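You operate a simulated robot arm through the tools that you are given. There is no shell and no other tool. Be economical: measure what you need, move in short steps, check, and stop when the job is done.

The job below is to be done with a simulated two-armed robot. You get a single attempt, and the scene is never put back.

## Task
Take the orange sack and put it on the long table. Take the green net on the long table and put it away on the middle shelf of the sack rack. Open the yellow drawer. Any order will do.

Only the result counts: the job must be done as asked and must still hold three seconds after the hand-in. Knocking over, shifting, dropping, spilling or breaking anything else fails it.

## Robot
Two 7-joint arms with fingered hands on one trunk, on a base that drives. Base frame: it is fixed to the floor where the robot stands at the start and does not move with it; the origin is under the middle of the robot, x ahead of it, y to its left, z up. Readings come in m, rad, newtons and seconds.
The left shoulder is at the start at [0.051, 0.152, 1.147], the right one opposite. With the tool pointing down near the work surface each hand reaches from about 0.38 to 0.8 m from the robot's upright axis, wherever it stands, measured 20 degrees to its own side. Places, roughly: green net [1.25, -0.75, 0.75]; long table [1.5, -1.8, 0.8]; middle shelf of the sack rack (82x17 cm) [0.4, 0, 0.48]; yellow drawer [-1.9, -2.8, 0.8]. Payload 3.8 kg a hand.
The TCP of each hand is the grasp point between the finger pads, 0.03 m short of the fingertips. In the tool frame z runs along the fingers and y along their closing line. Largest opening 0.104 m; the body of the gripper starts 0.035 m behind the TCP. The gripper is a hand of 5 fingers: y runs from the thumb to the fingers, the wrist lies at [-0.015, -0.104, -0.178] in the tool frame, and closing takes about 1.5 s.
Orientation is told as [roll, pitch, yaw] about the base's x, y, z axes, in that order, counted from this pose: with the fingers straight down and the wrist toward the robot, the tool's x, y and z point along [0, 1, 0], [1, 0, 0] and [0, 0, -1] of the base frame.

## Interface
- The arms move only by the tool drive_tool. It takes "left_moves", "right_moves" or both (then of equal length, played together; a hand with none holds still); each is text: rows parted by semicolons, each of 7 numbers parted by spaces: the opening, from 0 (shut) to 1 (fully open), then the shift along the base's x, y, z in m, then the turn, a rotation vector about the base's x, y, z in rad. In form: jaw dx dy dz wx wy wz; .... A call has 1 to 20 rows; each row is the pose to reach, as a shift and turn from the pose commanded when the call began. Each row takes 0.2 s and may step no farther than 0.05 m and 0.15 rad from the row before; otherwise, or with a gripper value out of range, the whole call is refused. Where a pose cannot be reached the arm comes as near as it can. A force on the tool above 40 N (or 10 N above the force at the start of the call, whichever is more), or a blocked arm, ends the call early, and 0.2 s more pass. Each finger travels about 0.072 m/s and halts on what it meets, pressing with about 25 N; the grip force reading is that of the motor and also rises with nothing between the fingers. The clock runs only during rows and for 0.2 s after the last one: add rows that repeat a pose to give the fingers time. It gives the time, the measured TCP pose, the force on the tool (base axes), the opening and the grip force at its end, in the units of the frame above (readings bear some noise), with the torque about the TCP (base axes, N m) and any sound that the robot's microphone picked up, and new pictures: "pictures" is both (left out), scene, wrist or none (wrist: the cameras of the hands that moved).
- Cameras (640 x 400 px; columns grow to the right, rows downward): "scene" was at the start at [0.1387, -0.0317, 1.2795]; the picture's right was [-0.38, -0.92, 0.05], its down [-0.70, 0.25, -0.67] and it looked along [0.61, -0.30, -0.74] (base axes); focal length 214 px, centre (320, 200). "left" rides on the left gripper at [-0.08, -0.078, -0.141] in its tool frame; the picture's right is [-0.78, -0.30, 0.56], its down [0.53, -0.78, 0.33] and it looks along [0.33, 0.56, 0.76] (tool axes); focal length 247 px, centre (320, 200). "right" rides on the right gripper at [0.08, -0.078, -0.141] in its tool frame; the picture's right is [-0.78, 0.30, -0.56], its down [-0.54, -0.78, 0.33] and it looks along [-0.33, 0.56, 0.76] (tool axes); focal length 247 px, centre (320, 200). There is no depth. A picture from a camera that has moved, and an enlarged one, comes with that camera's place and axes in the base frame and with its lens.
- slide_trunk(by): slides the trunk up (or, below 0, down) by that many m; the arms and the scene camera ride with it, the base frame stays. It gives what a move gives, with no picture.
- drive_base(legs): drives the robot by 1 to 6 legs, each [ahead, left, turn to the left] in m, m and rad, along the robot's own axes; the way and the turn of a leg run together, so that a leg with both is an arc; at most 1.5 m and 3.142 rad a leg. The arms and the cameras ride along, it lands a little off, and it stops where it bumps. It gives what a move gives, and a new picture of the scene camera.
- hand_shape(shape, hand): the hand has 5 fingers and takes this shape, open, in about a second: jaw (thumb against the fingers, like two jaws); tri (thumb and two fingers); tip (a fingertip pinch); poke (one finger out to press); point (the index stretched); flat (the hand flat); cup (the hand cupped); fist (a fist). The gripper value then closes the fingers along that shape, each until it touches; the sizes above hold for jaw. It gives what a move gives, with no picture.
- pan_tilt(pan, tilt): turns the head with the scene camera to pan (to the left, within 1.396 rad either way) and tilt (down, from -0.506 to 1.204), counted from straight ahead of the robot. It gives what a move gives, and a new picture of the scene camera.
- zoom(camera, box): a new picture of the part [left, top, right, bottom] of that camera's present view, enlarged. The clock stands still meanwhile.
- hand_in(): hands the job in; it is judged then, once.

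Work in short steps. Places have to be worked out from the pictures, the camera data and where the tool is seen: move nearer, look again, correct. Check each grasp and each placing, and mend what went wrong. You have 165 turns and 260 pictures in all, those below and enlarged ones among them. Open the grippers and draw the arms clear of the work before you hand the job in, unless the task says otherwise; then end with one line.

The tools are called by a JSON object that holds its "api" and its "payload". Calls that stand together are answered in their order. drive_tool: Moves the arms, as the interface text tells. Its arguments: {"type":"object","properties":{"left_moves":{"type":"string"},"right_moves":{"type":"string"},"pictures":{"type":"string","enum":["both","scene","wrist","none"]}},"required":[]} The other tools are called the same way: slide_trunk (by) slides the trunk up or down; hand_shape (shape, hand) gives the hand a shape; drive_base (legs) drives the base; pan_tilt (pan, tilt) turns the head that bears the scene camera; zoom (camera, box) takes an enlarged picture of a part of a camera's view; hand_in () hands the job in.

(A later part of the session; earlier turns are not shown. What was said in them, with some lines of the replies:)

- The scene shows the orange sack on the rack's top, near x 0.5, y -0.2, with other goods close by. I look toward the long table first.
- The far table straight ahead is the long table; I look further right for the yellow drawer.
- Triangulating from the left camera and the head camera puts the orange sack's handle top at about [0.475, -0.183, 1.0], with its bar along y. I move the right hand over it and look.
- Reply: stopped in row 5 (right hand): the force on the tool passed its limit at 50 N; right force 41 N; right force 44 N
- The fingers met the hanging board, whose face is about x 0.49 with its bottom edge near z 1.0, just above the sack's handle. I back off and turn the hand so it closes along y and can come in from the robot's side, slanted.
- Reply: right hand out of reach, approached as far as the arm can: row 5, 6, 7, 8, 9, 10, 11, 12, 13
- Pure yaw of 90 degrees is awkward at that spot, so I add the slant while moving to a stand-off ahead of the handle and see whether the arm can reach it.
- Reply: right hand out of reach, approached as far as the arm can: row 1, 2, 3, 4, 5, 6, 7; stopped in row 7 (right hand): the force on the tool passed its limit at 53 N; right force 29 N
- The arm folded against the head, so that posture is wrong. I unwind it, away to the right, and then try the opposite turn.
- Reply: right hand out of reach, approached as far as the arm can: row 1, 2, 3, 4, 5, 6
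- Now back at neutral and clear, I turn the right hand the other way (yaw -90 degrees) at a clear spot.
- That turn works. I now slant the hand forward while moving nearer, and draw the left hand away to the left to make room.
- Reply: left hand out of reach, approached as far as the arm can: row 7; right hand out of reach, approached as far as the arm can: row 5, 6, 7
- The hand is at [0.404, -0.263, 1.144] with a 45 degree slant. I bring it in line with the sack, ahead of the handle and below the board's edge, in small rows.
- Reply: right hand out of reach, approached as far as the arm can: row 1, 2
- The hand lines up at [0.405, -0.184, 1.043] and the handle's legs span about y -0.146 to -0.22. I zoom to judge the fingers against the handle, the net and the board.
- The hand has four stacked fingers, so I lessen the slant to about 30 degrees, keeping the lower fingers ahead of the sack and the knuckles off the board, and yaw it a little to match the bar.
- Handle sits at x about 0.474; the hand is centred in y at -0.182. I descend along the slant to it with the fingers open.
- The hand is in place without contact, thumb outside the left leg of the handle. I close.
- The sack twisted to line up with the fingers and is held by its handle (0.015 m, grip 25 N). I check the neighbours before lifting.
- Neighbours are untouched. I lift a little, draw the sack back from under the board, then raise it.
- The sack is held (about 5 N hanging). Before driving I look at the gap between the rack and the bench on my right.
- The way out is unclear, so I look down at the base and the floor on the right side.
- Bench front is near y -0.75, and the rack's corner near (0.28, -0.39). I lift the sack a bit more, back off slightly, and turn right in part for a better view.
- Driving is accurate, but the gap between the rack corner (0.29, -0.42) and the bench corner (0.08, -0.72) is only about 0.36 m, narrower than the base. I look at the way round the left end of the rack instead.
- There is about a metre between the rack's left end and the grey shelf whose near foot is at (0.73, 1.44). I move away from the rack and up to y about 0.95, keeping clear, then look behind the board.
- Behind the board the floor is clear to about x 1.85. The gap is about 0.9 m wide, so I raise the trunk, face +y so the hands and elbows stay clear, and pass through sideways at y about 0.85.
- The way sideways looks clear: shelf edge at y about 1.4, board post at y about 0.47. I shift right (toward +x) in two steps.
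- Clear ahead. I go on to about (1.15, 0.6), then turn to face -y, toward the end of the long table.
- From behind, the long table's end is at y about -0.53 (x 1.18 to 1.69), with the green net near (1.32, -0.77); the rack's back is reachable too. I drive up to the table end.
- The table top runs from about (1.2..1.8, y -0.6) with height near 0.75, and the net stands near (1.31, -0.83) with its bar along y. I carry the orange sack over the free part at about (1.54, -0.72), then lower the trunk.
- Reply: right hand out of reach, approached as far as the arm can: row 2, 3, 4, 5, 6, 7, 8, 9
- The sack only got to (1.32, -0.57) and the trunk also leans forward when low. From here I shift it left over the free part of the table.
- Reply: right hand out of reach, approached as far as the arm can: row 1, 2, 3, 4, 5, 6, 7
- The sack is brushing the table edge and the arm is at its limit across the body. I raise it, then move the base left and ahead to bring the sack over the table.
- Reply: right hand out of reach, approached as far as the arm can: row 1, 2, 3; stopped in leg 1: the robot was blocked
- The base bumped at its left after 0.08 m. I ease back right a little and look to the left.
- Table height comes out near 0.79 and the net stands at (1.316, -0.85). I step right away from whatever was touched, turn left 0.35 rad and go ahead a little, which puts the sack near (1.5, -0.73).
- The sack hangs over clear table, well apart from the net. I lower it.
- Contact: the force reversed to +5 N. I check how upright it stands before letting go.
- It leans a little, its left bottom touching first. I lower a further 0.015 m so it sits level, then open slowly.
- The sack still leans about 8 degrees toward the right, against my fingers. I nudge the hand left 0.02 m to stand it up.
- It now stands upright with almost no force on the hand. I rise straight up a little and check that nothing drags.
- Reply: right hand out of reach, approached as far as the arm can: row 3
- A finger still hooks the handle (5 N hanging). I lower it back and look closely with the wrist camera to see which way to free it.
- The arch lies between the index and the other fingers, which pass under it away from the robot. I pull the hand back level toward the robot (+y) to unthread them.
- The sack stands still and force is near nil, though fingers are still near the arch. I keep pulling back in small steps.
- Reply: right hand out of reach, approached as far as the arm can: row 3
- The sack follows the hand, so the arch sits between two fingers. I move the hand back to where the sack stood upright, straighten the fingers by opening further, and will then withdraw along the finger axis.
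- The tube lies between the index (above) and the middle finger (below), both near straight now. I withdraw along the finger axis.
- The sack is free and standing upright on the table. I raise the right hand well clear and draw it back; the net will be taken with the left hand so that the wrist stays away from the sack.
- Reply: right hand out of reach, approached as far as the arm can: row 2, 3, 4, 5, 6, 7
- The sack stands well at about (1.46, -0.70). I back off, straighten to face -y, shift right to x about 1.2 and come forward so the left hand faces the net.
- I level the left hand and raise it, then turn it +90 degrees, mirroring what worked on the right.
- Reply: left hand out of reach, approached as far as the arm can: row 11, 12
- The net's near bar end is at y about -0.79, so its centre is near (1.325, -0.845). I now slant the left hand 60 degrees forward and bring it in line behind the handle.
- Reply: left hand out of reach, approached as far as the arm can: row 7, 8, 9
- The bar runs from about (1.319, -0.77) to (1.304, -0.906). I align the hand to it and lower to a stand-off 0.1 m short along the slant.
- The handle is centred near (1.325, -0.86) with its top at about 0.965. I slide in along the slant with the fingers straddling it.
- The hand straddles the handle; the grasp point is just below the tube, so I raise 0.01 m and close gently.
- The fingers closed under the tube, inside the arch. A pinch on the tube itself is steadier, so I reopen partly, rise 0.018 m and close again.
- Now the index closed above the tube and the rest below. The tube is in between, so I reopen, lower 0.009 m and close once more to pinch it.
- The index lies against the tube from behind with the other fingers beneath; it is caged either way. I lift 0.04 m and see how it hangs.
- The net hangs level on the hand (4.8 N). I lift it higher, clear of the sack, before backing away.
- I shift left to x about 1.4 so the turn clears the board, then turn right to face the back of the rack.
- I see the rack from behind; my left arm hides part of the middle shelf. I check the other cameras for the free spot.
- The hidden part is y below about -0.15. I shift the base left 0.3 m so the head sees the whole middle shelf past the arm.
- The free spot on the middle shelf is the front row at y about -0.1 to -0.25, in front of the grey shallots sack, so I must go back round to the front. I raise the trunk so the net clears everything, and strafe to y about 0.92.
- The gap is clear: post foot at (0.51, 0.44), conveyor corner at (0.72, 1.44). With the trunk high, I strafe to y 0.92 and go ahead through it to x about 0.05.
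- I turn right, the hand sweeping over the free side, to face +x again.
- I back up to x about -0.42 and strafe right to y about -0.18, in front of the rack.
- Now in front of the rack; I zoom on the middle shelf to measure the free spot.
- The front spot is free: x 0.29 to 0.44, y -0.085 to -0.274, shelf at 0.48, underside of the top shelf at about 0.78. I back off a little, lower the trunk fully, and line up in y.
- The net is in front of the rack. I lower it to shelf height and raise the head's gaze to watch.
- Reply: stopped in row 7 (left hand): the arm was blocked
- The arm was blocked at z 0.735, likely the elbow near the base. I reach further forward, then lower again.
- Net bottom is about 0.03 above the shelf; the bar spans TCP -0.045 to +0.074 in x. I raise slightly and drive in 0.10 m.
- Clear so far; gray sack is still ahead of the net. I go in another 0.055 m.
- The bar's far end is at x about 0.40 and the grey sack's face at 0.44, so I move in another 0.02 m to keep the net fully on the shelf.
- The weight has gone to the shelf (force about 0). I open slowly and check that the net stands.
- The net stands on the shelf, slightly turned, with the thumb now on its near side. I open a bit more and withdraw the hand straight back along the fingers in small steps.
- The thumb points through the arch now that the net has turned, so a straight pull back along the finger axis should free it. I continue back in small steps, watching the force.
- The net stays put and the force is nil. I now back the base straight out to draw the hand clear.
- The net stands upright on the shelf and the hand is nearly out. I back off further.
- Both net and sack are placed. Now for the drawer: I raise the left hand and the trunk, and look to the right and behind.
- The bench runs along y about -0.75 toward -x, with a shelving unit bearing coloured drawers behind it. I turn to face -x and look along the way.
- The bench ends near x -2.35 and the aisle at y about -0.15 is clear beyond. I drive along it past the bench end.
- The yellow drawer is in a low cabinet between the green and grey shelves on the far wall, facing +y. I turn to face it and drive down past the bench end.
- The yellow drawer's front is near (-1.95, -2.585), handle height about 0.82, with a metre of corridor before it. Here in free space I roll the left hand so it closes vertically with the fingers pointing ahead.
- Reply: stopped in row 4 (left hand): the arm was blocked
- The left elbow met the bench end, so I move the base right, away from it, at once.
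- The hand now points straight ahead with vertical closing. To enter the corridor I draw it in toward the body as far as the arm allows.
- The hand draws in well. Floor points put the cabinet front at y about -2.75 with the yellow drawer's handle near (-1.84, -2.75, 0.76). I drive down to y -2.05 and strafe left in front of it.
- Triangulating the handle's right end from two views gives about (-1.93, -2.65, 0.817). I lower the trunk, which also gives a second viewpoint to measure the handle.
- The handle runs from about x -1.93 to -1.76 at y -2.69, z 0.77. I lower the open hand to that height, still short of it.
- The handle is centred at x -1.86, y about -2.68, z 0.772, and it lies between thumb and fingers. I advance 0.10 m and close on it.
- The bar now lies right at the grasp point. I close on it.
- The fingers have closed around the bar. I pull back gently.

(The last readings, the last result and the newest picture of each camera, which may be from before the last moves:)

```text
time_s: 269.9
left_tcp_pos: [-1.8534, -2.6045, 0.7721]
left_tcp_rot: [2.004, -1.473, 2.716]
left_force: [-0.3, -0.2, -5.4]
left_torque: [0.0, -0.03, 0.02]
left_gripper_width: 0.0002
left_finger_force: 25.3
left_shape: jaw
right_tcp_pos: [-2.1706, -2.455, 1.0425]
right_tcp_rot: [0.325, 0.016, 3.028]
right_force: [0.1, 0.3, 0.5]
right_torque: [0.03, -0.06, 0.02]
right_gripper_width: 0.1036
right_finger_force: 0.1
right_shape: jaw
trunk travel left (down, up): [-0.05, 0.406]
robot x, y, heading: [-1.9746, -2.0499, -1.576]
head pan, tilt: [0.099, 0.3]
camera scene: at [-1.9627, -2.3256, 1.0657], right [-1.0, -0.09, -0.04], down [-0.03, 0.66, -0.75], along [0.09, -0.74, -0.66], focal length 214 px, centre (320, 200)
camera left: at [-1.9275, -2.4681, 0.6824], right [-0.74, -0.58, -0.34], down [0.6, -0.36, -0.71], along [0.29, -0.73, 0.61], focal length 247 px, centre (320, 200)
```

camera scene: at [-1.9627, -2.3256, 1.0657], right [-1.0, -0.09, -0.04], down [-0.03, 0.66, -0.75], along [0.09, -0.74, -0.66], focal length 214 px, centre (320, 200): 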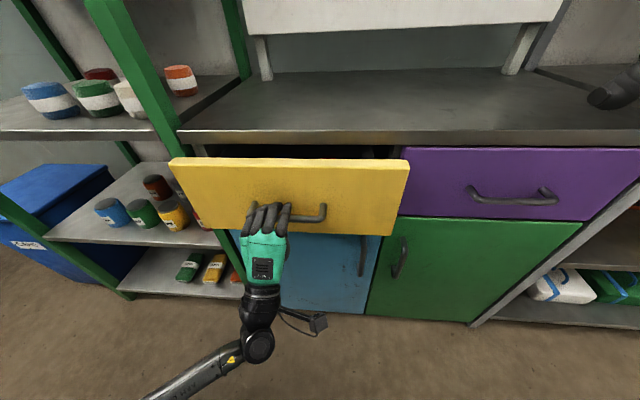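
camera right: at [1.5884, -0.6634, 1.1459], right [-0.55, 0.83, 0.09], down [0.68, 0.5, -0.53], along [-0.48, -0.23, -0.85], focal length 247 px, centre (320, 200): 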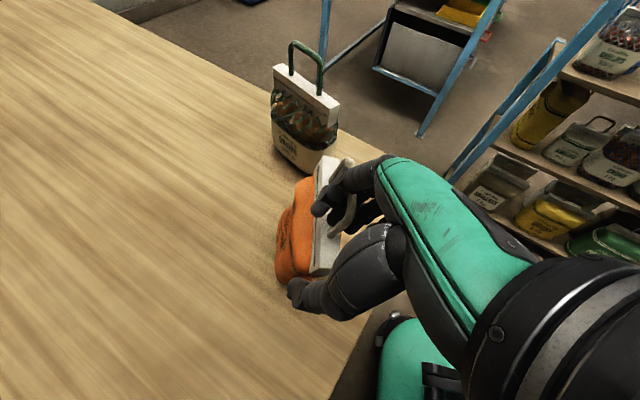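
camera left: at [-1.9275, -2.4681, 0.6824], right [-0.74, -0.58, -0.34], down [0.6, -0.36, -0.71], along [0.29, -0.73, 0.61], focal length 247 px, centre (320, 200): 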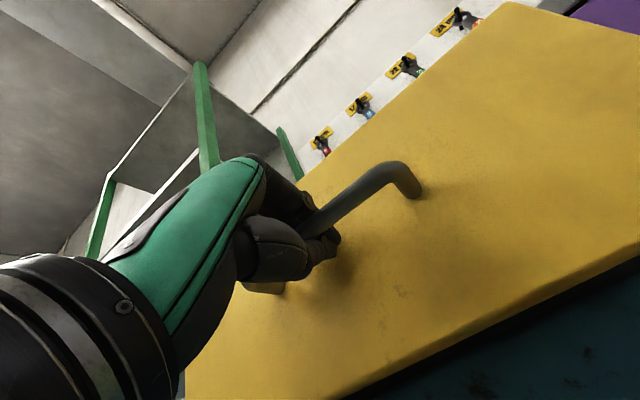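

The drawer is coming out. I keep pulling.

{"api": "drive_tool", "payload": {"left_moves": "0 0 0.02 0 0 0 0; 0 0 0.04 0 0 0 0; 0 0 0.06 0 0 0 0; 0 0 0.08 0 0 0 0; 0 0 0.1 0 0 0 0; 0 0 0.12 0 0 0 0; 0 0 0.14 0 0 0 0", "pictures": "scene"}}

```text
time_s: 271.5
left_tcp_pos: [-1.8538, -2.4659, 0.7715]
left_tcp_rot: [2.015, -1.473, 2.706]
left_force: [-1.8, -0.3, -5.5]
left_torque: [-0.01, -0.06, 0.03]
left_gripper_width: 0.0001
left_finger_force: 25.2
left_shape: jaw
right_tcp_pos: [-2.1702, -2.4533, 1.044]
right_tcp_rot: [0.327, 0.015, 3.027]
right_force: [-0.3, -0.4, 0.3]
right_torque: [0.03, 0.0, 0.0]
right_gripper_width: 0.1042
right_finger_force: 0.0
right_shape: jaw
trunk travel left (down, up): [-0.05, 0.406]
robot x, y, heading: [-1.9702, -2.0497, -1.572]
head pan, tilt: [0.099, 0.3]
camera scene: at [-1.9627, -2.3254, 1.0658], right [-1.0, -0.09, -0.04], down [-0.03, 0.66, -0.75], along [0.09, -0.74, -0.66], focal length 214 px, centre (320, 200)
```

scene: 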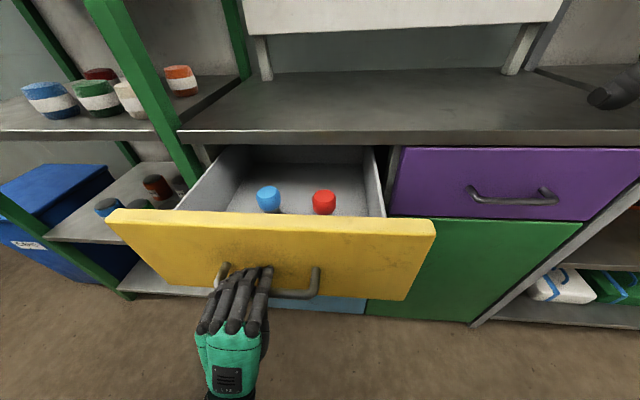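

It is open about 0.2 m. I back the base a little to open it further.

{"api": "drive_base", "payload": {"legs": [[-0.08, 0, 0]]}}

```text
time_s: 272.5
left_tcp_pos: [-1.8544, -2.3838, 0.7724]
left_tcp_rot: [2.012, -1.474, 2.708]
left_force: [0.6, 0.2, -9.5]
left_torque: [0.0, -0.04, 0.02]
left_gripper_width: 0.0
left_finger_force: 25.0
left_shape: jaw
right_tcp_pos: [-2.1709, -2.373, 1.0427]
right_tcp_rot: [0.328, 0.013, 3.026]
right_force: [-1.1, 0.1, -0.2]
right_torque: [-0.03, -0.01, 0.01]
right_gripper_width: 0.1041
right_finger_force: 0.0
right_shape: jaw
trunk travel left (down, up): [-0.05, 0.406]
robot x, y, heading: [-1.9684, -1.9712, -1.573]
head pan, tilt: [0.099, 0.3]
camera scene: at [-1.9626, -2.245, 1.066], right [-1.0, -0.09, -0.04], down [-0.03, 0.66, -0.75], along [0.09, -0.74, -0.66], focal length 214 px, centre (320, 200)
```

scene: 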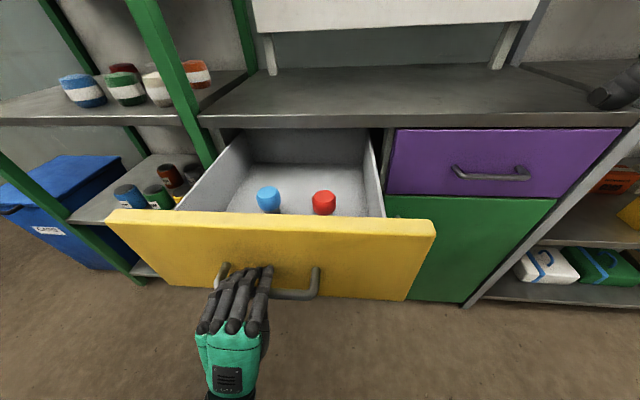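

The drawer is now open almost 0.29 m, enough. I open the hand slowly in place.

{"api": "drive_tool", "payload": {"left_moves": "0.15 0 0 0.002 0 0 0; 0.3 0 0 0.002 0 0 0; 0.45 0 0 0.002 0 0 0; 0.6 0 0 0.002 0 0 0; 0.7 0 0 0.002 0 0 0; 0.7 0 0 0.002 0 0 0", "pictures": "both"}}

```text
time_s: 273.9
left_tcp_pos: [-1.8532, -2.3854, 0.7734]
left_tcp_rot: [2.007, -1.472, 2.714]
left_force: [-1.2, 0.6, -0.8]
left_torque: [-0.02, -0.01, 0.0]
left_gripper_width: 0.0725
left_finger_force: 0.1
left_shape: jaw
right_tcp_pos: [-2.1709, -2.3736, 1.0422]
right_tcp_rot: [0.327, 0.014, 3.027]
right_force: [-0.3, 0.3, -1.0]
right_torque: [-0.01, 0.0, -0.02]
right_gripper_width: 0.1039
right_finger_force: 0.0
right_shape: jaw
trunk travel left (down, up): [-0.05, 0.406]
robot x, y, heading: [-1.971, -1.9717, -1.574]
head pan, tilt: [0.099, 0.3]
camera scene: at [-1.9628, -2.2455, 1.0658], right [-1.0, -0.09, -0.04], down [-0.03, 0.66, -0.75], along [0.09, -0.74, -0.66], focal length 214 px, centre (320, 200)
camera left: at [-1.9274, -2.2483, 0.6844], right [-0.74, -0.58, -0.34], down [0.6, -0.36, -0.71], along [0.29, -0.73, 0.61], focal length 247 px, centre (320, 200)
```

scene: 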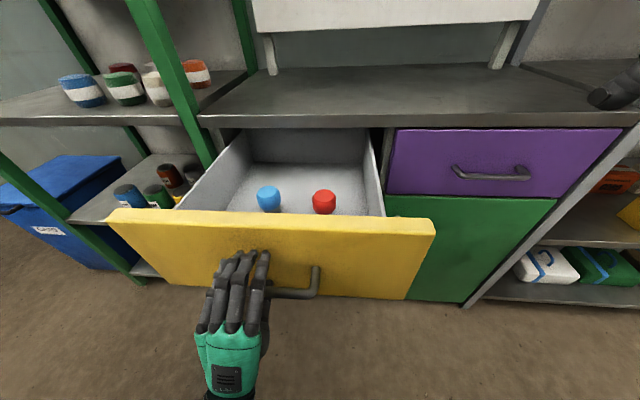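
left: 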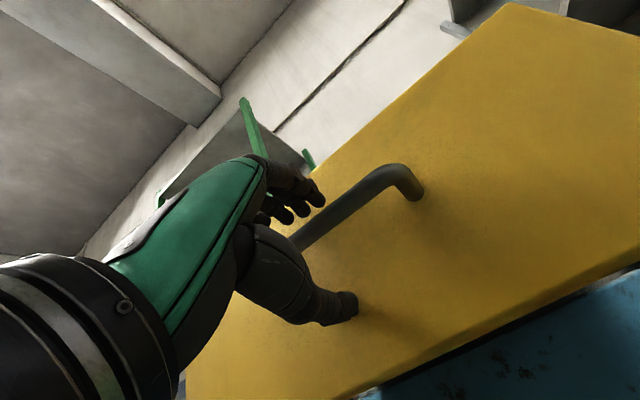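

The handle is free between the open fingers. I draw the hand straight back off it.

{"api": "drive_tool", "payload": {"left_moves": "0.7 0 0.012 0 0 0 0; 0.7 0 0.025 0 0 0 0; 0.7 0 0.04 0 0 0 0; 0.7 0 0.055 0 0 0 0; 0.7 0 0.065 0 0 0 0", "pictures": "both"}}

```text
time_s: 275.1
left_tcp_pos: [-1.8539, -2.3217, 0.7807]
left_tcp_rot: [2.201, -1.462, 2.527]
left_force: [-0.2, 0.2, -0.1]
left_torque: [-0.01, -0.01, 0.0]
left_gripper_width: 0.0726
left_finger_force: 0.1
left_shape: jaw
right_tcp_pos: [-2.1708, -2.3742, 1.0432]
right_tcp_rot: [0.328, 0.017, 3.027]
right_force: [-1.0, 0.0, 0.4]
right_torque: [-0.03, 0.01, -0.01]
right_gripper_width: 0.1039
right_finger_force: 0.1
right_shape: jaw
trunk travel left (down, up): [-0.05, 0.406]
robot x, y, heading: [-1.973, -1.9711, -1.574]
head pan, tilt: [0.099, 0.3]
camera scene: at [-1.9628, -2.2453, 1.0663], right [-1.0, -0.09, -0.04], down [-0.03, 0.66, -0.75], along [0.09, -0.74, -0.66], focal length 214 px, centre (320, 200)
camera left: at [-1.9267, -2.189, 0.6876], right [-0.74, -0.59, -0.33], down [0.61, -0.37, -0.7], along [0.29, -0.72, 0.63], focal length 247 px, centre (320, 200)
```

scene: 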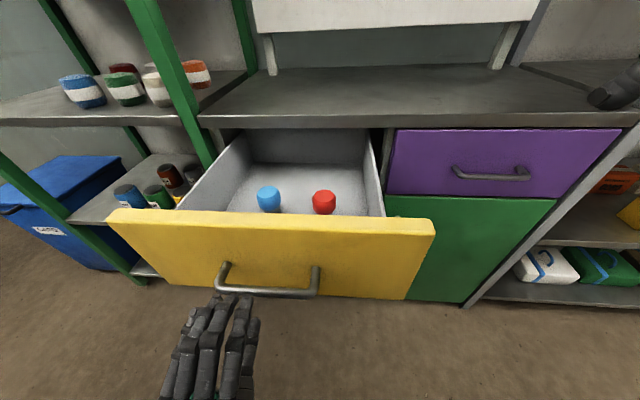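
left: 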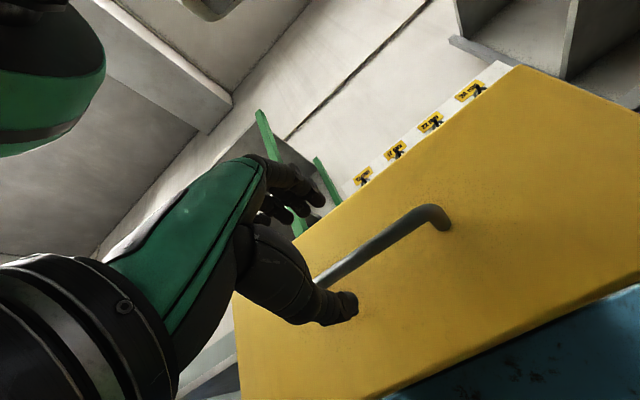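

The hand is off the handle and the drawer stays open. I back and sidestep away so the arms are clear.

{"api": "drive_base", "payload": {"legs": [[-0.04, 0, 0], [0, -0.45, 0]]}}

{"api": "pan_tilt", "payload": {"pan": 0.6, "tilt": 0.2}}

```text
time_s: 278.3
left_tcp_pos: [-2.3044, -2.2817, 0.7806]
left_tcp_rot: [2.172, -1.467, 2.552]
left_force: [0.2, 0.2, -0.6]
left_torque: [0.03, 0.01, 0.03]
left_gripper_width: 0.0725
left_finger_force: 0.0
left_shape: jaw
right_tcp_pos: [-2.622, -2.3321, 1.0427]
right_tcp_rot: [0.326, 0.017, 3.025]
right_force: [0.0, 0.4, 0.1]
right_torque: [0.0, 0.0, -0.01]
right_gripper_width: 0.1039
right_finger_force: 0.1
right_shape: jaw
trunk travel left (down, up): [-0.05, 0.406]
robot x, y, heading: [-2.4201, -1.926, -1.574]
head pan, tilt: [0.099, 0.3]
camera scene: at [-2.4144, -2.2044, 1.0659], right [-1.0, -0.09, -0.04], down [-0.03, 0.66, -0.75], along [0.09, -0.74, -0.66], focal length 214 px, centre (320, 200)
```

scene: 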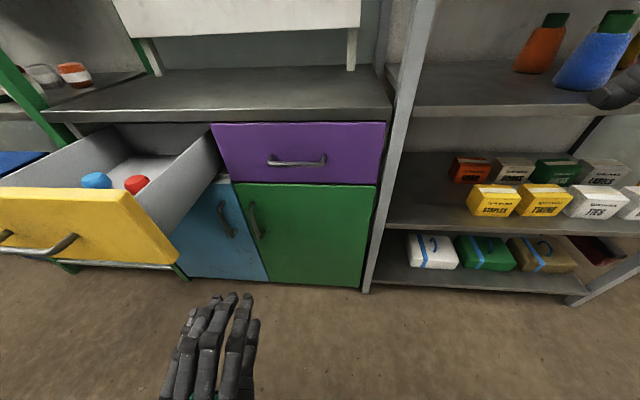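

```text
time_s: 279.3
left_tcp_pos: [-2.3038, -2.2813, 0.7814]
left_tcp_rot: [2.202, -1.47, 2.524]
left_force: [-1.2, 0.3, 0.7]
left_torque: [-0.01, -0.01, 0.01]
left_gripper_width: 0.0724
left_finger_force: 0.0
left_shape: jaw
right_tcp_pos: [-2.6224, -2.3314, 1.0433]
right_tcp_rot: [0.326, 0.014, 3.025]
right_force: [-1.1, 0.2, 1.2]
right_torque: [-0.01, 0.01, -0.01]
right_gripper_width: 0.1039
right_finger_force: 0.2
right_shape: jaw
trunk travel left (down, up): [-0.05, 0.406]
robot x, y, heading: [-2.4246, -1.9281, -1.574]
head pan, tilt: [0.6, 0.201]
camera scene: at [-2.3704, -2.1938, 1.0809], right [-0.83, -0.51, -0.23], down [-0.11, 0.56, -0.82], along [0.55, -0.65, -0.52], focal length 214 px, centre (320, 200)
```

scene: 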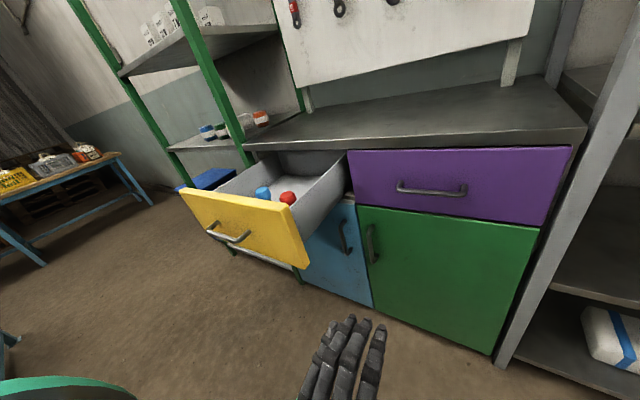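

The drawer is open and its contents still stand. The sack is on the long table, the net is on the middle shelf, and both hands are empty and clear, so I hand in.

{"api": "hand_in", "payload": {}}

```text
The job is handed in.
```

I put the orange sack on the long table, moved the green net to the middle shelf of the sack rack and opened the yellow drawer about 0.29 m. On the way, the right hand pressed the hanging board, the base bumped something by the table, and the left elbow pressed the bench end; I saw nothing move.
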